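You operate a simulated robot arm through the tools that you are given. There is no shell and no other tool. Be economical: measure what you need, move in short steps, check, and stop when the job is done.

Carry out the task below with a simulated robot arm. There is one attempt and no reset: what you move stays moved.

TASK
Stand the blue-collared grey tuft beside the black twine ball. It goes on the side that lies toward x -1.0, y +0.0 (a direction in the base frame), with about 3 cm between them.

It is judged by the outcome, as a careful person would: the job done as asked, and still so three seconds after it is handed in. It fails if anything else is knocked over, pushed out of place, dropped, spilled or broken.

THE ROBOT
A 7-joint arm with a two-finger parallel gripper, fixed in place. Base frame: the origin is at the foot of the arm, x ahead of it, y to its left, z up; the work surface is at about z = 0. Lengths are in m, angles in degrees, forces in N, time in s.
With the tool pointing down near the work surface it reaches from about 0.24 to 0.62 m from the base axis. Its first joint turns from -66.0 to 66.0 degrees. Payload 2.6 kg.
Tool frame: the origin (TCP) lies between the finger pads and is the grasp point; the fingertips stand 0.03 m ahead of it; z points along the fingers, y is the line along which they close. The gripper opens to 0.094 m. The fingers are 0.028 m wide and 0.01 m thick; the gripper's body (0.05 by 0.096 m) begins 0.055 m behind the TCP.
Orientation is that of the tool frame in the base frame, as [roll, pitch, yaw] about the fixed x, y, z axes, in that order (R = Rz(yaw) Ry(pitch) Rx(roll)). With the fingers straight down and closing along the base's y, the tool's x points along the base's -x, its y along +y and its z along -z.

THE INTERFACE
- The arm moves only by the tool send_rows. Its argument "moves" is a list of rows, each an object (a shift or turn left out is 0, a gripper value left out holds the last) with "linear": the shift along the base's x, y, z in mm, a list of three; "rotation": the turn, a rotation vector about the base's x, y, z in degrees, a list of three; "gripper": the opening, from 0 (shut) to 1 (fully open). In form: [{"linear": [dx, dy, dz], "rotation": [ax, ay, az], "gripper": gripper}, ...]. A call has 1 to 10 rows; each row is the pose to reach, as a shift and turn from the pose commanded when the call began. A row lasts 0.2 s, in which the tool goes at most 0.05 m and 8.6 degrees; a call with a longer step from one row to the next is refused whole, and so is a gripper value outside its range. A pose out of reach is approached as far as the arm can. The call stops where the force on the tool passes 40 N (or 10 N more than at its start, if that is more) or the arm is blocked; 0.2 s more then pass. The fingers move at their own pace (about 0.072 m/s each) and stop on an object; they squeeze with about 36 N. The grip force told is the motor's: it shows also when the fingers shut on nothing. Time passes only in rows, and 0.2 s behind the last, so rows that repeat a pose let the fingers close. It gives the time, the measured TCP pose, the force on the tool (base axes), the opening and the grip force at its end, in the units of the frame above (readings bear some noise), and new pictures: "pictures" is both (left out), scene, wrist or none.
- Cameras (640 x 400 px; columns grow to the right, rows downward): "scene" is fixed at [0.0295, 0.4278, 0.5627]; the picture's right is [-0.81, -0.58, 0.00], its down [-0.33, 0.46, -0.82] and it looks along [0.48, -0.67, -0.57] (base axes); focal length 308 px, centre (320, 200). "wrist" rides on the gripper at [-0.037, 0, -0.058] in the tool frame; the picture's right is [0.00, -1.00, 0.00], its down [0.97, 0.00, -0.24] and it looks along [0.24, 0.00, 0.97] (tool axes); focal length 218 px, centre (320, 200).
- locate(camera, pixels): for up to 12 pixels [column, row] of the newest picture of that camera ("zoom" is the newest enlarged one), the place [x, y, z] in the base frame of the surface seen there, good to about 0.003 m. No time passes.
- inspect(camera, box): a new picture of the part [left, top, right, bottom] of that camera's present view, enlarged. No time passes.
- hand_in(): hands the job in; it is judged then, once.

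Work in short steps. Measure before you move; look again where a grasp or a placing could have gone wrong, and mend it. You have 60 turns and 120 pictures in all, the two below and enlarged ones among them. Open the gripper and draw the arm clear of the work before you hand the job in, unless the task says otherwise; then end with one line.

The tools are called by a JSON object that holds its "method" and its "body". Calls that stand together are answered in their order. send_rows: Moves the arm, as the interface text tells. Its arguments: {"type":"object","properties":{"moves":{"type":"array","items":{"type":"object","properties":{"linear":{"type":"array","items":{"type":"number"}},"rotation":{"type":"array","items":{"type":"number"}},"gripper":{"type":"number"}}}},"pictures":{"type":"string","enum":["both","scene","wrist","none"]}},"required":["moves"]} The other tools are called the same way: locate (camera, pixels) gives the place of the surface under pixels of a picture; inspect (camera, box) takes an enlarged picture of a part of a camera's view; hand_in () hands the job in.

At the start:

```text
time_s: 0.0
tcp_pos: [0.3663, -0.0413, 0.2773]
ee_rot: [179.9, 0.1, -179.9]
ft_force: [0.0, -0.2, 0.6]
gripper_width: 0.0941
grip_force: 0.0
```

scene: 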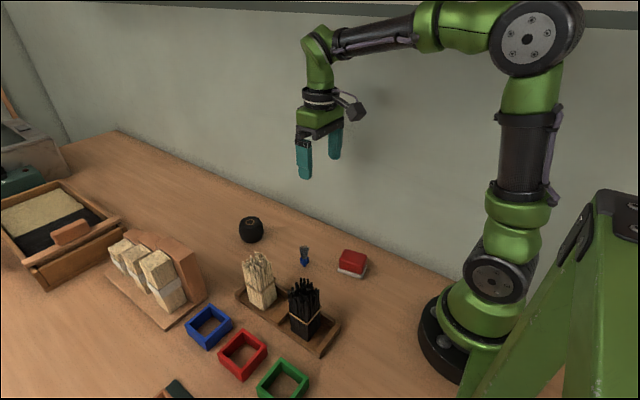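
wrist: 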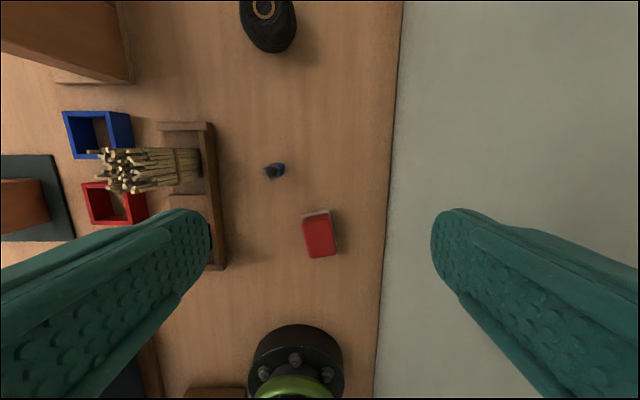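

The tuft shows at about scene (304,256) and the twine ball at (251,229). I enlarge both and locate points.

{"method": "inspect", "body": {"camera": "scene", "box": [220, 200, 380, 300]}}

{"method": "inspect", "body": {"camera": "wrist", "box": [200, 0, 360, 270]}}

{"method": "locate", "body": {"camera": "scene", "pixels": [[304, 248], [304, 256], [304, 263], [251, 219], [251, 230], [251, 241], [240, 232], [262, 232], [352, 255]]}}

{"method": "locate", "body": {"camera": "wrist", "pixels": [[270, 171], [280, 169], [264, 10], [270, 45], [245, 30], [296, 30], [285, 185], [210, 170]]}}

```text
4.00 times, centred on (300, 250) of scene
```

zoom: 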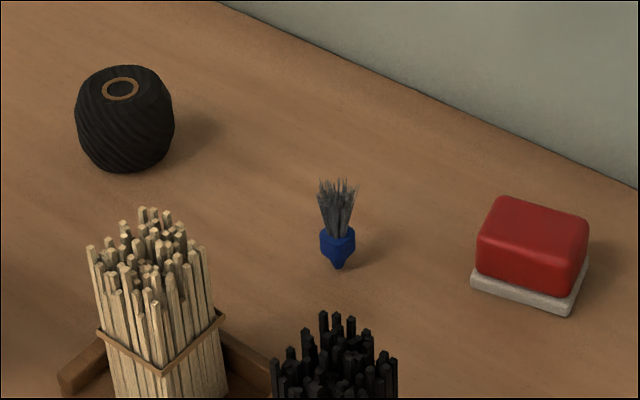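

```text
1.48 times, centred on (280, 135) of wrist
```

zoom: 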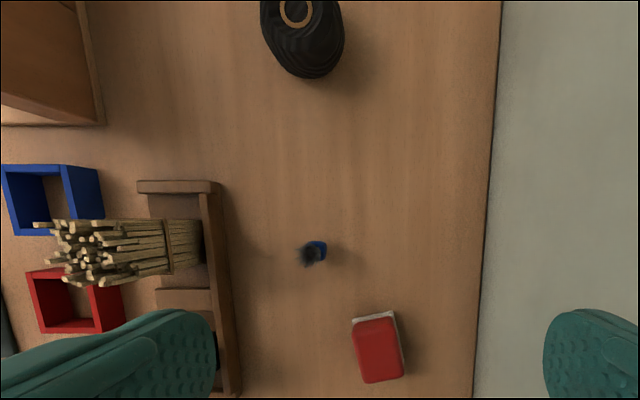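

```text
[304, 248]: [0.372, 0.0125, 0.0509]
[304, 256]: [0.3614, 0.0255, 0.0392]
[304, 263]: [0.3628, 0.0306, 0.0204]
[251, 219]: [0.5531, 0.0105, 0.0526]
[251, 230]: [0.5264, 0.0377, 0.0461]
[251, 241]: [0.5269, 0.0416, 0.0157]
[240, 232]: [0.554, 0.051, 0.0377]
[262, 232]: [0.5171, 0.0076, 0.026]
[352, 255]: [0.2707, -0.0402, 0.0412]
```

```text
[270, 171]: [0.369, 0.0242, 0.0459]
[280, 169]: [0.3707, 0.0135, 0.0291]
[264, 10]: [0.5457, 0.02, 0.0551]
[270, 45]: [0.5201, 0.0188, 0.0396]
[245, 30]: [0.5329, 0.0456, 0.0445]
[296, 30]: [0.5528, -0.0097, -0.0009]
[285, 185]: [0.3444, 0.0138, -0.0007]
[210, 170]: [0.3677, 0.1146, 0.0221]
```

The tuft seems to narrow to a point at its foot, so I enlarge it further before choosing a grasp.

{"method": "inspect", "body": {"camera": "scene", "box": [284, 236, 324, 276]}}

{"method": "inspect", "body": {"camera": "wrist", "box": [245, 145, 305, 195]}}

{"method": "locate", "body": {"camera": "scene", "pixels": [[304, 260], [304, 264], [304, 265], [304, 266], [304, 267], [304, 269], [300, 259], [308, 259], [300, 265], [308, 265]]}}

```text
10.00 times, centred on (304, 256) of scene
```

zoom: 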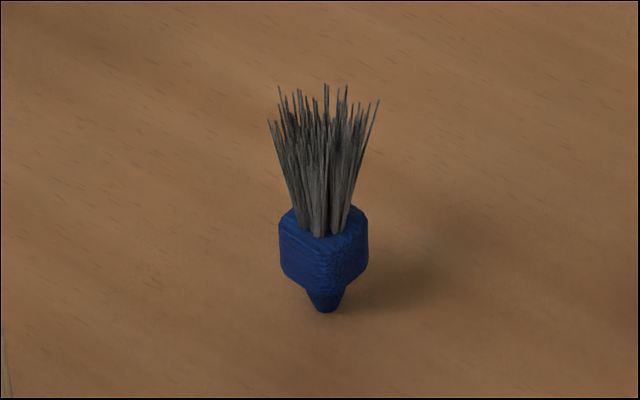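

```text
8.00 times, centred on (275, 170) of wrist
```

zoom: 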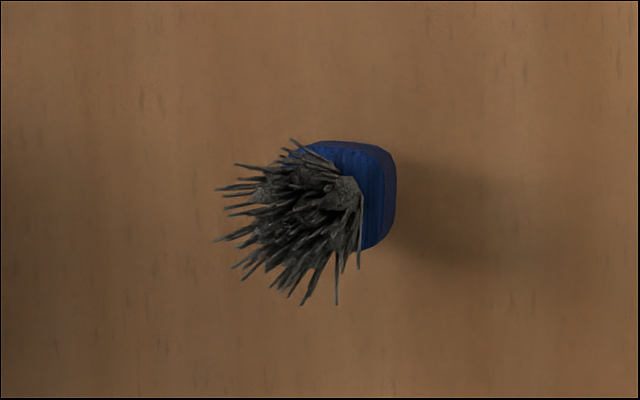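

```text
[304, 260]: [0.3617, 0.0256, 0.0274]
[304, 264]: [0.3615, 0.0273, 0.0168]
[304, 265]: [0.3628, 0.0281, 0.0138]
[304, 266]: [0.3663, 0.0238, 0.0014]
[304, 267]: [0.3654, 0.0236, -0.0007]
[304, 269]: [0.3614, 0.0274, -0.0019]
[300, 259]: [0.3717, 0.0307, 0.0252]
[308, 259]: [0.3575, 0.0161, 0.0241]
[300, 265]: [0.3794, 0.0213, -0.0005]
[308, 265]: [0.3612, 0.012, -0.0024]
```

The tuft stands on a small foot, its collar is about 1.7 cm square, z 0.013–0.033, aligned with the base axes. I check the tray, the stick bundles near the path, and the ball's outline.

{"method": "locate", "body": {"camera": "wrist", "pixels": [[211, 125], [226, 200], [211, 150], [105, 152], [130, 180], [226, 262], [200, 160], [95, 25], [131, 78]]}}

{"method": "locate", "body": {"camera": "scene", "pixels": [[258, 253], [245, 262], [303, 280], [295, 290], [240, 291], [287, 285], [246, 217], [258, 220], [245, 238], [257, 238], [241, 225], [261, 225]]}}

{"method": "inspect", "body": {"camera": "scene", "box": [231, 209, 271, 249]}}

```text
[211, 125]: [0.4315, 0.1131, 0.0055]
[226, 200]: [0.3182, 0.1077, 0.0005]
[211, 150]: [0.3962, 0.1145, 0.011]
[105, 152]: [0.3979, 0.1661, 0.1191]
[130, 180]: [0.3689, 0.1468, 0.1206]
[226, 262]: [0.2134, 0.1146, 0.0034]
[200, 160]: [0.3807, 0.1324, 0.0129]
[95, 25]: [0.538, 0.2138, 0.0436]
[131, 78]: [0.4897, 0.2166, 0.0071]
```

```text
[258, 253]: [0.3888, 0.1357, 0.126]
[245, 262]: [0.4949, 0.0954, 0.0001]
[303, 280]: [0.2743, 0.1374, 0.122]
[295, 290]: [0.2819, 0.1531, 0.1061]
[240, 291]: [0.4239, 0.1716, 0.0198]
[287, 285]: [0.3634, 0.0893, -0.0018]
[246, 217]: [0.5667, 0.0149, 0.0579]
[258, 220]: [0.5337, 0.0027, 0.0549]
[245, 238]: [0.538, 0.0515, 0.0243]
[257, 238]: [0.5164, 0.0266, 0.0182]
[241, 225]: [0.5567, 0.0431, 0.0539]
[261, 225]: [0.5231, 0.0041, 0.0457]
```

```text
10.00 times, centred on (251, 229) of scene
```

zoom: 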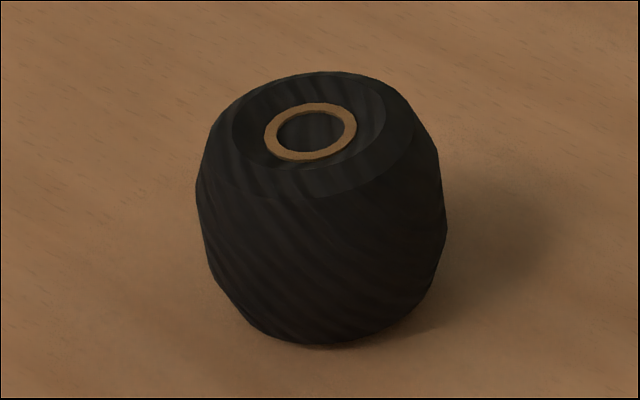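

Sticks begin at y≈0.13, so there is room to close along y. I go above the tuft (about 0.366, 0.021) at z≈0.14, with the gripper partly open.

{"method": "send_rows", "body": {"moves": [{"linear": [0, 31, -30], "gripper": 0.6}, {"linear": [0, 62, -60]}, {"linear": [0, 62, -100]}, {"linear": [0, 62, -137]}, {"linear": [0, 62, -137]}]}}

```text
time_s: 1.2
tcp_pos: [0.3623, 0.0206, 0.1392]
ee_rot: [-180.0, 0.0, 179.9]
ft_force: [-0.3, 0.2, -0.1]
gripper_width: 0.0565
grip_force: 0.1
```

scene: 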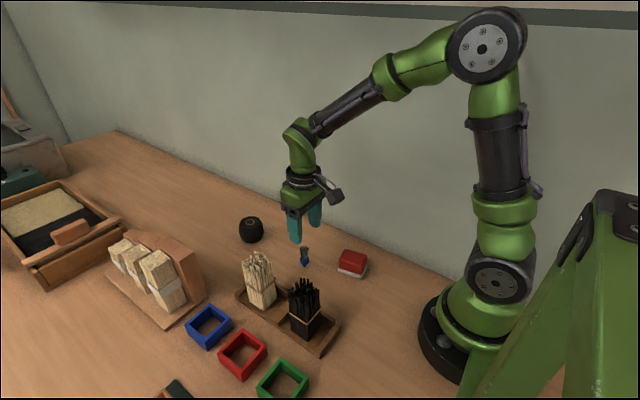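
wrist: 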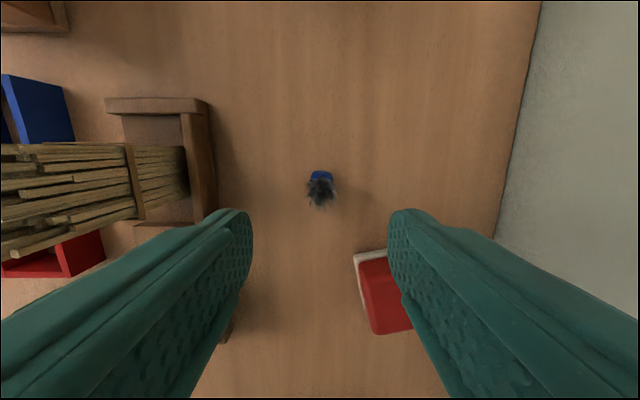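

Measured x is 0.362; the collar shows at about (321,178) in the wrist view. I enlarge it and locate it for x, y and yaw.

{"method": "inspect", "body": {"camera": "wrist", "box": [290, 160, 354, 220]}}

{"method": "locate", "body": {"camera": "wrist", "pixels": [[312, 174], [321, 172], [331, 174], [333, 184], [310, 180], [320, 179], [320, 195], [362, 260]]}}

```text
6.67 times, centred on (322, 190) of wrist
```

zoom: 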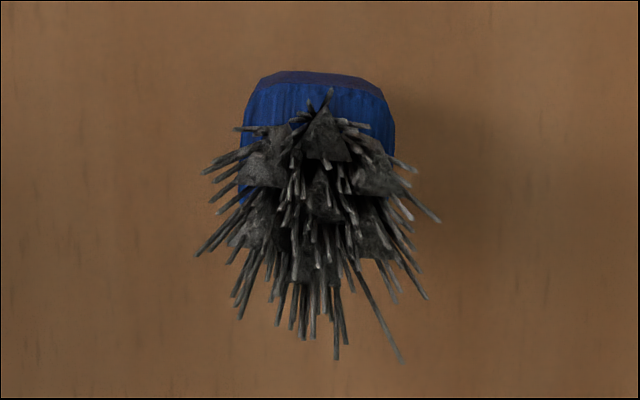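

```text
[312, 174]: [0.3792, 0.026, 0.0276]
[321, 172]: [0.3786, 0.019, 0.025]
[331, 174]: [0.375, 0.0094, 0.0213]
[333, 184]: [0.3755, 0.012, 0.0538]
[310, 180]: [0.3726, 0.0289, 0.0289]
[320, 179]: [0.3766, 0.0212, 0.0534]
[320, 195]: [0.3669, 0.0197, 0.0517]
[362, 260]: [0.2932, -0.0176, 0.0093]
```

Collar centre is near (0.369, 0.0195). I shift +6 mm in x, −1 in y, and come down to z≈0.035.

{"method": "send_rows", "body": {"moves": [{"linear": [6, -1, -25]}, {"linear": [6, -1, -50]}, {"linear": [6, -1, -75]}, {"linear": [6, -1, -92]}, {"linear": [6, -1, -104]}, {"linear": [6, -1, -104]}]}}

```text
time_s: 2.6
tcp_pos: [0.371, 0.0212, 0.0357]
ee_rot: [-180.0, 0.0, 180.0]
ft_force: [-0.2, -1.2, -0.2]
gripper_width: 0.0562
grip_force: 0.0
```

scene: 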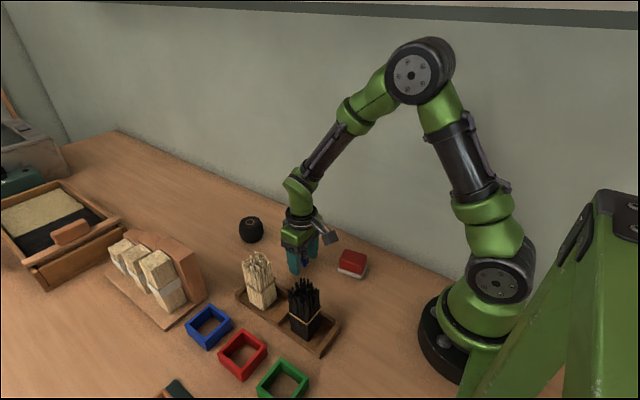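
wrist: 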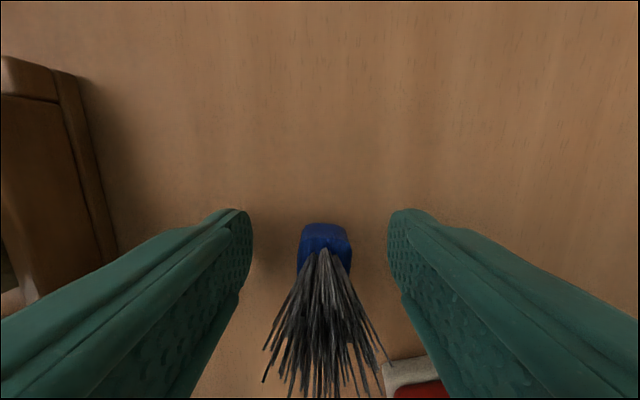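

The collar sits at about column 325, midway between the fingers. I close on it.

{"method": "send_rows", "body": {"moves": [{"linear": [0, 0, 0], "gripper": 0.3}, {"linear": [0, 0, 0], "gripper": 0.15}, {"linear": [0, 0, 0], "gripper": 0.05}, {"linear": [0, 0, 0], "gripper": 0.05}, {"linear": [0, 0, 0], "gripper": 0.05}]}}

```text
time_s: 3.8
tcp_pos: [0.3718, 0.0214, 0.0357]
ee_rot: [-179.9, 0.0, 180.0]
ft_force: [-0.3, 0.5, 1.1]
gripper_width: 0.0164
grip_force: 36.0
```

scene: 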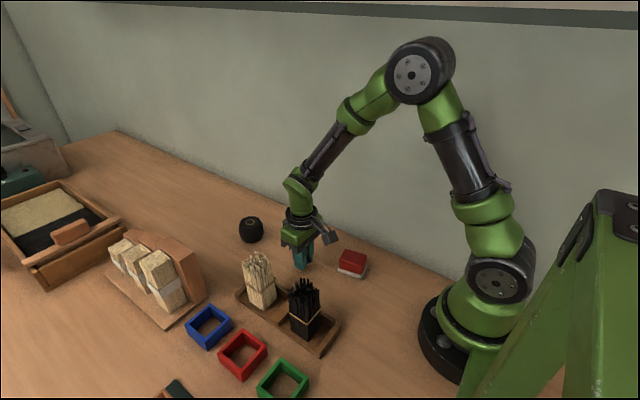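
wrist: 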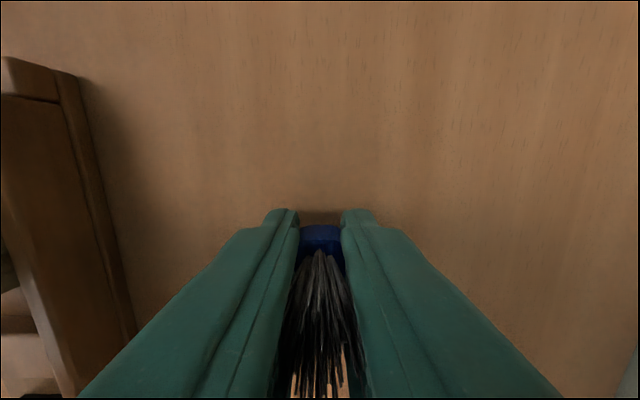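

Gripped at 16 mm width. I lift 60 mm and carry it part way toward the ball, keeping clear of it, then measure.

{"method": "send_rows", "body": {"moves": [{"linear": [0, 0, 20]}, {"linear": [0, 0, 45]}, {"linear": [0, 0, 65]}, {"linear": [25, 0, 65]}, {"linear": [50, 0, 65]}, {"linear": [50, 0, 65]}]}}

```text
time_s: 5.2
tcp_pos: [0.4231, 0.0221, 0.1009]
ee_rot: [-179.9, 0.0, -179.9]
ft_force: [-0.4, -0.5, 0.1]
gripper_width: 0.0162
grip_force: 35.9
```

scene: 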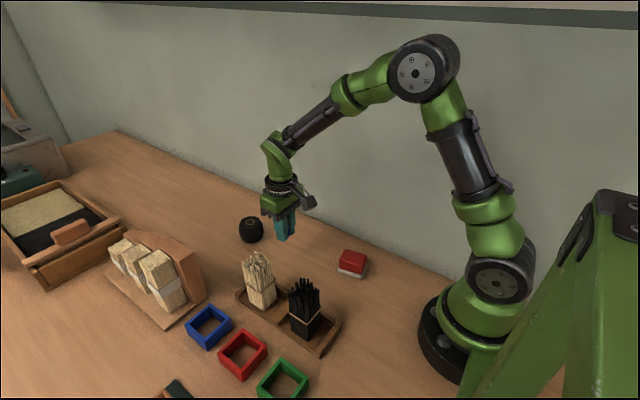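
wrist: 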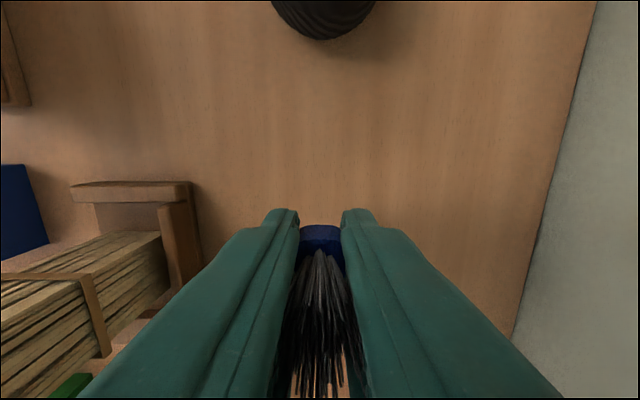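

{"method": "locate", "body": {"camera": "wrist", "pixels": [[323, 38], [323, 30], [323, 20], [323, 8], [275, 6], [373, 6], [320, 228], [320, 240], [300, 32], [346, 32]]}}

{"method": "inspect", "body": {"camera": "scene", "box": [230, 180, 320, 250]}}

```text
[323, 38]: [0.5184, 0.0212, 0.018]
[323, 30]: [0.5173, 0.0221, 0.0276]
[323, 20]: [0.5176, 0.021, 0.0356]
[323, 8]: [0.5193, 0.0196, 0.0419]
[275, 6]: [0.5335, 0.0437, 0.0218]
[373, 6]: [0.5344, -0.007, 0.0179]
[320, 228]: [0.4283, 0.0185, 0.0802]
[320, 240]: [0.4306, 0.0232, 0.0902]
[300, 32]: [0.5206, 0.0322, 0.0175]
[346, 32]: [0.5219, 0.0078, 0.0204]
```

```text
5.71 times, centred on (275, 215) of scene
```

zoom: 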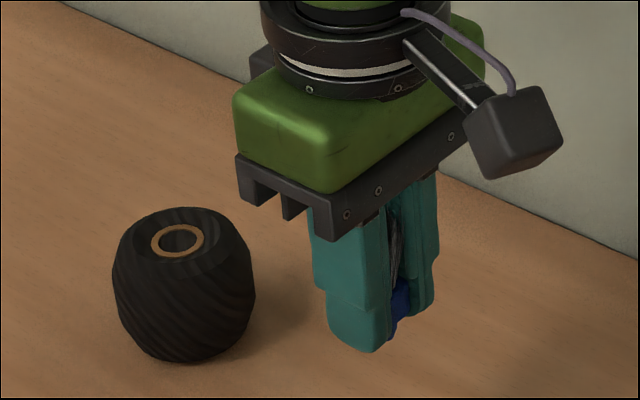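

Ball's near face is at x≈0.5175, y centre ≈0.019; the collar's front face is at about TCP+0.0065. TCP target is x≈0.480, y≈0.020, so I shift +57, −2 and come down slowly.

{"method": "send_rows", "body": {"moves": [{"linear": [30, -1, 0]}, {"linear": [57, -2, 0]}, {"linear": [57, -2, -20]}, {"linear": [57, -2, -40]}, {"linear": [57, -2, -50]}, {"linear": [57, -2, -57]}, {"linear": [57, -2, -57]}]}}

```text
time_s: 6.8
tcp_pos: [0.4797, 0.0177, 0.0434]
ee_rot: [-179.9, 0.0, -180.0]
ft_force: [0.2, -0.8, -0.5]
gripper_width: 0.0163
grip_force: 35.5
```

scene: 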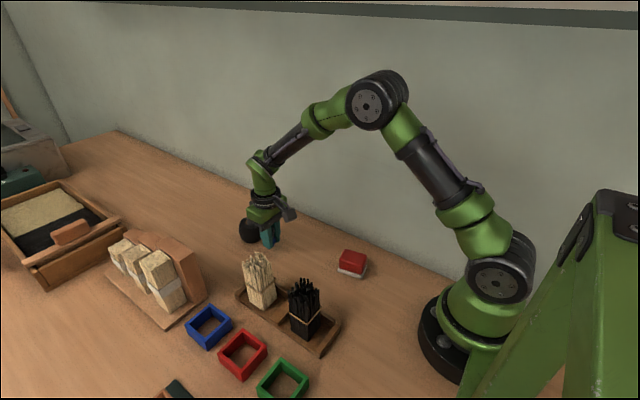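
wrist: 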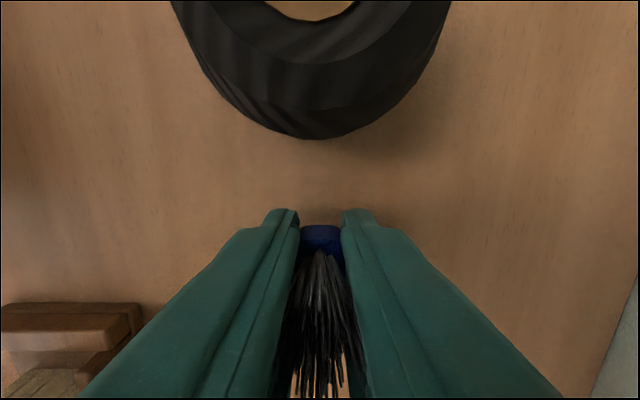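

{"method": "locate", "body": {"camera": "wrist", "pixels": [[311, 136], [311, 125], [311, 110], [320, 228], [320, 236], [200, 60], [418, 60], [311, 30]]}}

```text
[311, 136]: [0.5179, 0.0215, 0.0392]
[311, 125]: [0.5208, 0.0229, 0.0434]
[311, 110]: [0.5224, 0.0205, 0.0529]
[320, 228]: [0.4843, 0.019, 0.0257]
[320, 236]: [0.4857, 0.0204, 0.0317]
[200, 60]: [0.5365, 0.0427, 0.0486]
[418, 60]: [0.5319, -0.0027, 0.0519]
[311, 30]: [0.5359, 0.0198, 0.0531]
```

The gap reads about 31 mm with the ball's axis near y=0.020. I shift +1 mm in x and y and set it down the last 8 mm.

{"method": "send_rows", "body": {"moves": [{"linear": [1, 1, -3]}, {"linear": [1, 1, -6]}, {"linear": [1, 1, -7.5]}, {"linear": [1, 1, -8]}, {"linear": [1, 1, -8]}]}}

```text
time_s: 8.0
tcp_pos: [0.4804, 0.0191, 0.0363]
ee_rot: [-179.9, 0.1, -180.0]
ft_force: [-0.3, -0.4, -0.2]
gripper_width: 0.0162
grip_force: 36.3
```

scene: 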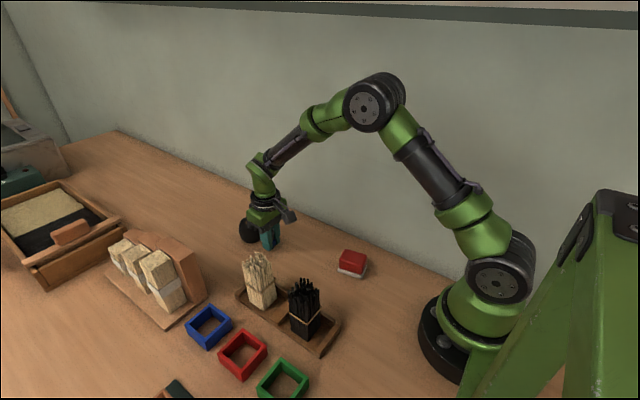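
wrist: 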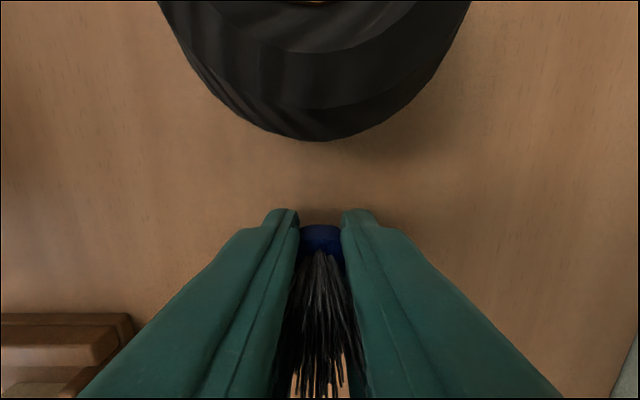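

No contact force yet, and the foot is narrow, so I lower in half-millimetre steps and watch the force.

{"method": "send_rows", "body": {"moves": [{"linear": [0, 0, -0.4]}, {"linear": [0, 0, -0.8]}, {"linear": [0, 0, -0.8]}], "pictures": "none"}}

```text
time_s: 8.8
tcp_pos: [0.4797, 0.0196, 0.0365]
ee_rot: [179.9, 0.0, 180.0]
ft_force: [0.1, -0.1, -0.4]
gripper_width: 0.0163
grip_force: 36.2
```

{"method": "send_rows", "body": {"moves": [{"linear": [0, 0, -0.4]}, {"linear": [0, 0, -0.8]}, {"linear": [0, 0, -0.8]}], "pictures": "none"}}

{"method": "inspect", "body": {"camera": "scene", "box": [245, 215, 295, 255]}}

```text
time_s: 9.6
tcp_pos: [0.4799, 0.0183, 0.0345]
ee_rot: [-179.9, 0.1, 179.9]
ft_force: [0.1, -2.4, 8.0]
gripper_width: 0.0163
grip_force: 36.0
```

```text
10.00 times, centred on (270, 235) of scene
```

zoom: 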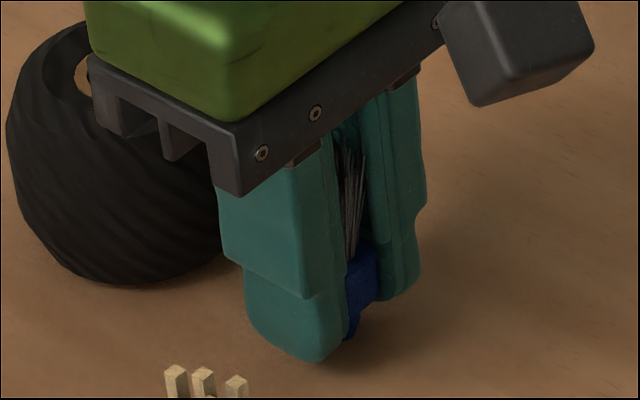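

8 N upward: the foot is on the table. I ease up 0.3 mm and open gently.

{"method": "send_rows", "body": {"moves": [{"linear": [0, 0, 0.3]}, {"linear": [0, 0, 0.3], "gripper": 0.2}, {"linear": [0, 0, 0.3], "gripper": 0.25}, {"linear": [0, 0, 0.3], "gripper": 0.35}, {"linear": [0, 0, 0.3], "gripper": 0.5}, {"linear": [0, 0, 0.3], "gripper": 0.55}]}}

```text
time_s: 11.0
tcp_pos: [0.4796, 0.0188, 0.0359]
ee_rot: [-180.0, 0.0, 179.9]
ft_force: [-0.4, 0.2, -0.4]
gripper_width: 0.0518
grip_force: 0.1
```

scene: 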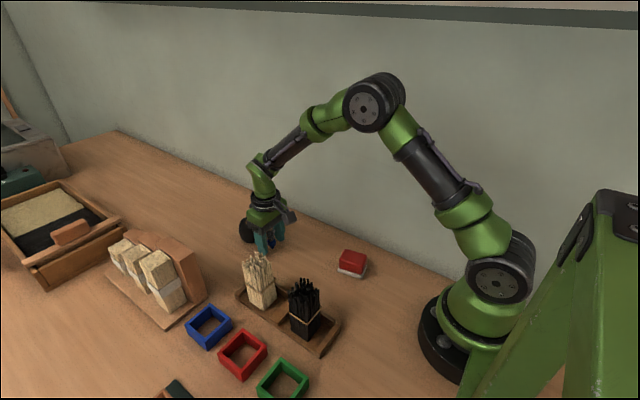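
wrist: 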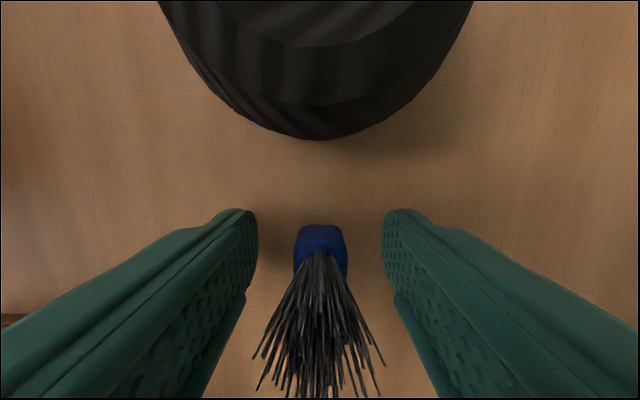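

The tuft stands free at column 320. I lift straight up and back away.

{"method": "send_rows", "body": {"moves": [{"linear": [0, 0, 20]}, {"linear": [0, 0, 45]}, {"linear": [0, 0, 80]}, {"linear": [0, 0, 120]}, {"linear": [-40, 0, 160]}, {"linear": [-80, 0, 190]}, {"linear": [-100, -20, 200]}, {"linear": [-100, -20, 200]}]}}

{"method": "inspect", "body": {"camera": "scene", "box": [230, 205, 300, 255]}}

{"method": "locate", "body": {"camera": "zoom", "pixels": [[190, 100], [180, 250], [270, 230], [370, 300], [400, 300], [430, 300]]}}

```text
refused: row 5 steps farther than a row can; nothing moved
```

```text
8.00 times, centred on (265, 230) of scene
```

zoom: 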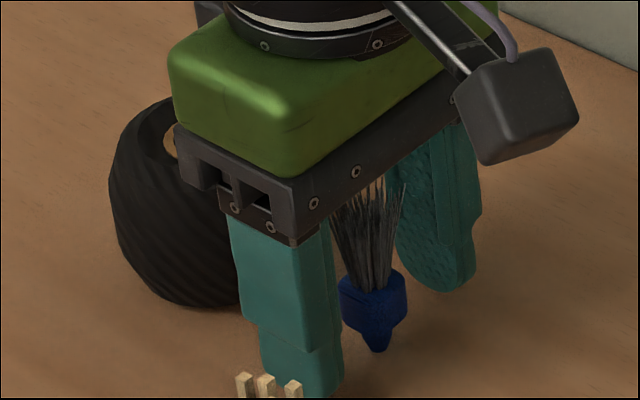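

```text
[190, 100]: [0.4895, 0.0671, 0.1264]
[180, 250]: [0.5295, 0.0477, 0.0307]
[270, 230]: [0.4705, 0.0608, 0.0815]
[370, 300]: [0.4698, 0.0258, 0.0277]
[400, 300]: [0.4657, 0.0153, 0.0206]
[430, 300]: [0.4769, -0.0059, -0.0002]
```

One step was too long; I repeat with shorter ones.

{"method": "send_rows", "body": {"moves": [{"linear": [0, 0, 20]}, {"linear": [0, 0, 45]}, {"linear": [0, 0, 80]}, {"linear": [0, 0, 120]}, {"linear": [-25, 0, 150]}, {"linear": [-55, 0, 175]}, {"linear": [-80, -15, 195]}, {"linear": [-100, -20, 200]}, {"linear": [-100, -20, 200]}]}}

{"method": "inspect", "body": {"camera": "scene", "box": [230, 205, 300, 255]}}

{"method": "inspect", "body": {"camera": "wrist", "box": [240, 0, 400, 140]}}

```text
time_s: 13.0
tcp_pos: [0.3794, -0.0027, 0.2369]
ee_rot: [-180.0, 0.1, 180.0]
ft_force: [0.3, 0.2, -0.4]
gripper_width: 0.0514
grip_force: 0.0
```

scene: 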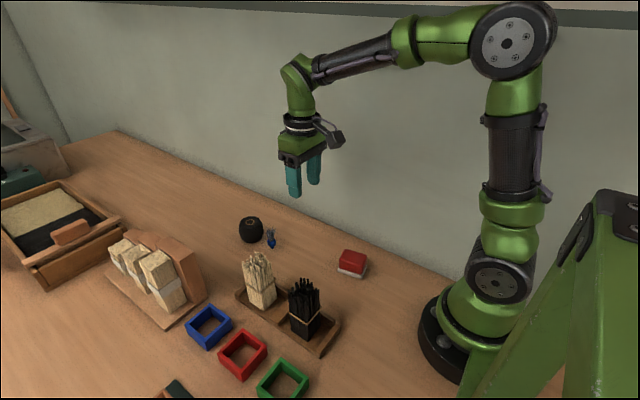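
wrist: 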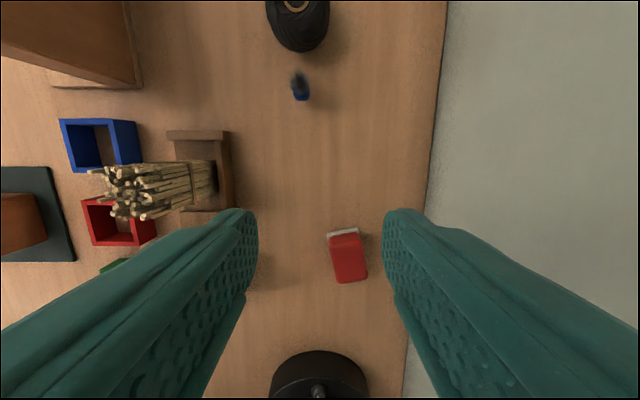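

```text
8.00 times, centred on (265, 230) of scene
```

zoom: 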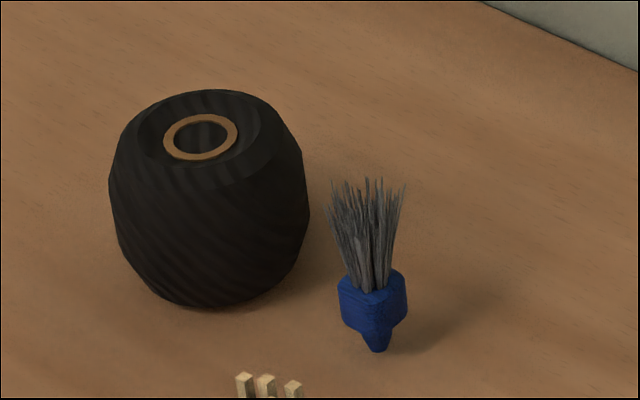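

```text
2.86 times, centred on (320, 70) of wrist
```

zoom: 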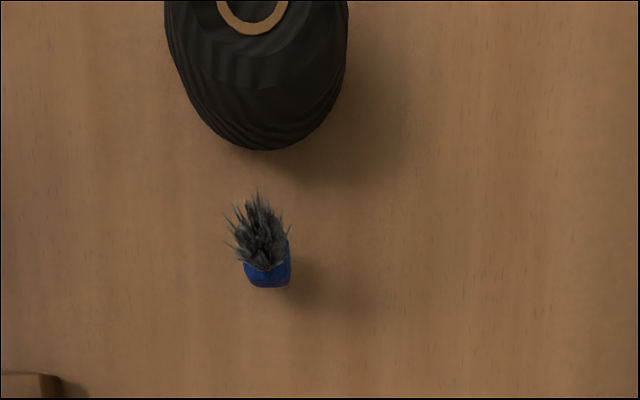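

The tuft stands upright: its small lean in the picture matches perspective there, and it has not changed since release. I check the gap once more.

{"method": "locate", "body": {"camera": "wrist", "pixels": [[299, 50], [299, 46], [297, 8], [301, 97], [301, 92], [301, 80], [293, 95], [309, 95]]}}

{"method": "locate", "body": {"camera": "scene", "pixels": [[273, 242], [268, 242], [276, 243], [277, 248], [271, 229], [265, 233], [257, 238]]}}

```text
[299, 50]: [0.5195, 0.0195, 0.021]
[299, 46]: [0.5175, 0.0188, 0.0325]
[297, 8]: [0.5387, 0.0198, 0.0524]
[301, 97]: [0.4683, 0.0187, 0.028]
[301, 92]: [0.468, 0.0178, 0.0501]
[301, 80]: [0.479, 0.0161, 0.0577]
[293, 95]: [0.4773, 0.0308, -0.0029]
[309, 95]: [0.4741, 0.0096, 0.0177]
```

```text
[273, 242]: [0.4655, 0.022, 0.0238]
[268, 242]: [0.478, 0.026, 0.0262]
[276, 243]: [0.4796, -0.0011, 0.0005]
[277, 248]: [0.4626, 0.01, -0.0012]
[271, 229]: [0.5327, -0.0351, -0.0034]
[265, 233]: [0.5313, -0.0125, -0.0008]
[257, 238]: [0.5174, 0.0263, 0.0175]
```

The collar spans x≈0.467–0.486 at y≈0.019. The ball's face is unmoved at 0.5175, so the gap is about 3 cm and the arm is clear.

{"method": "hand_in", "body": {}}

```text
The job is handed in.
```

The blue-collared grey tuft now stands upright on the −x side of the black twine ball, with a gap of about 3 cm; the ball did not move, and I saw nothing else disturbed.
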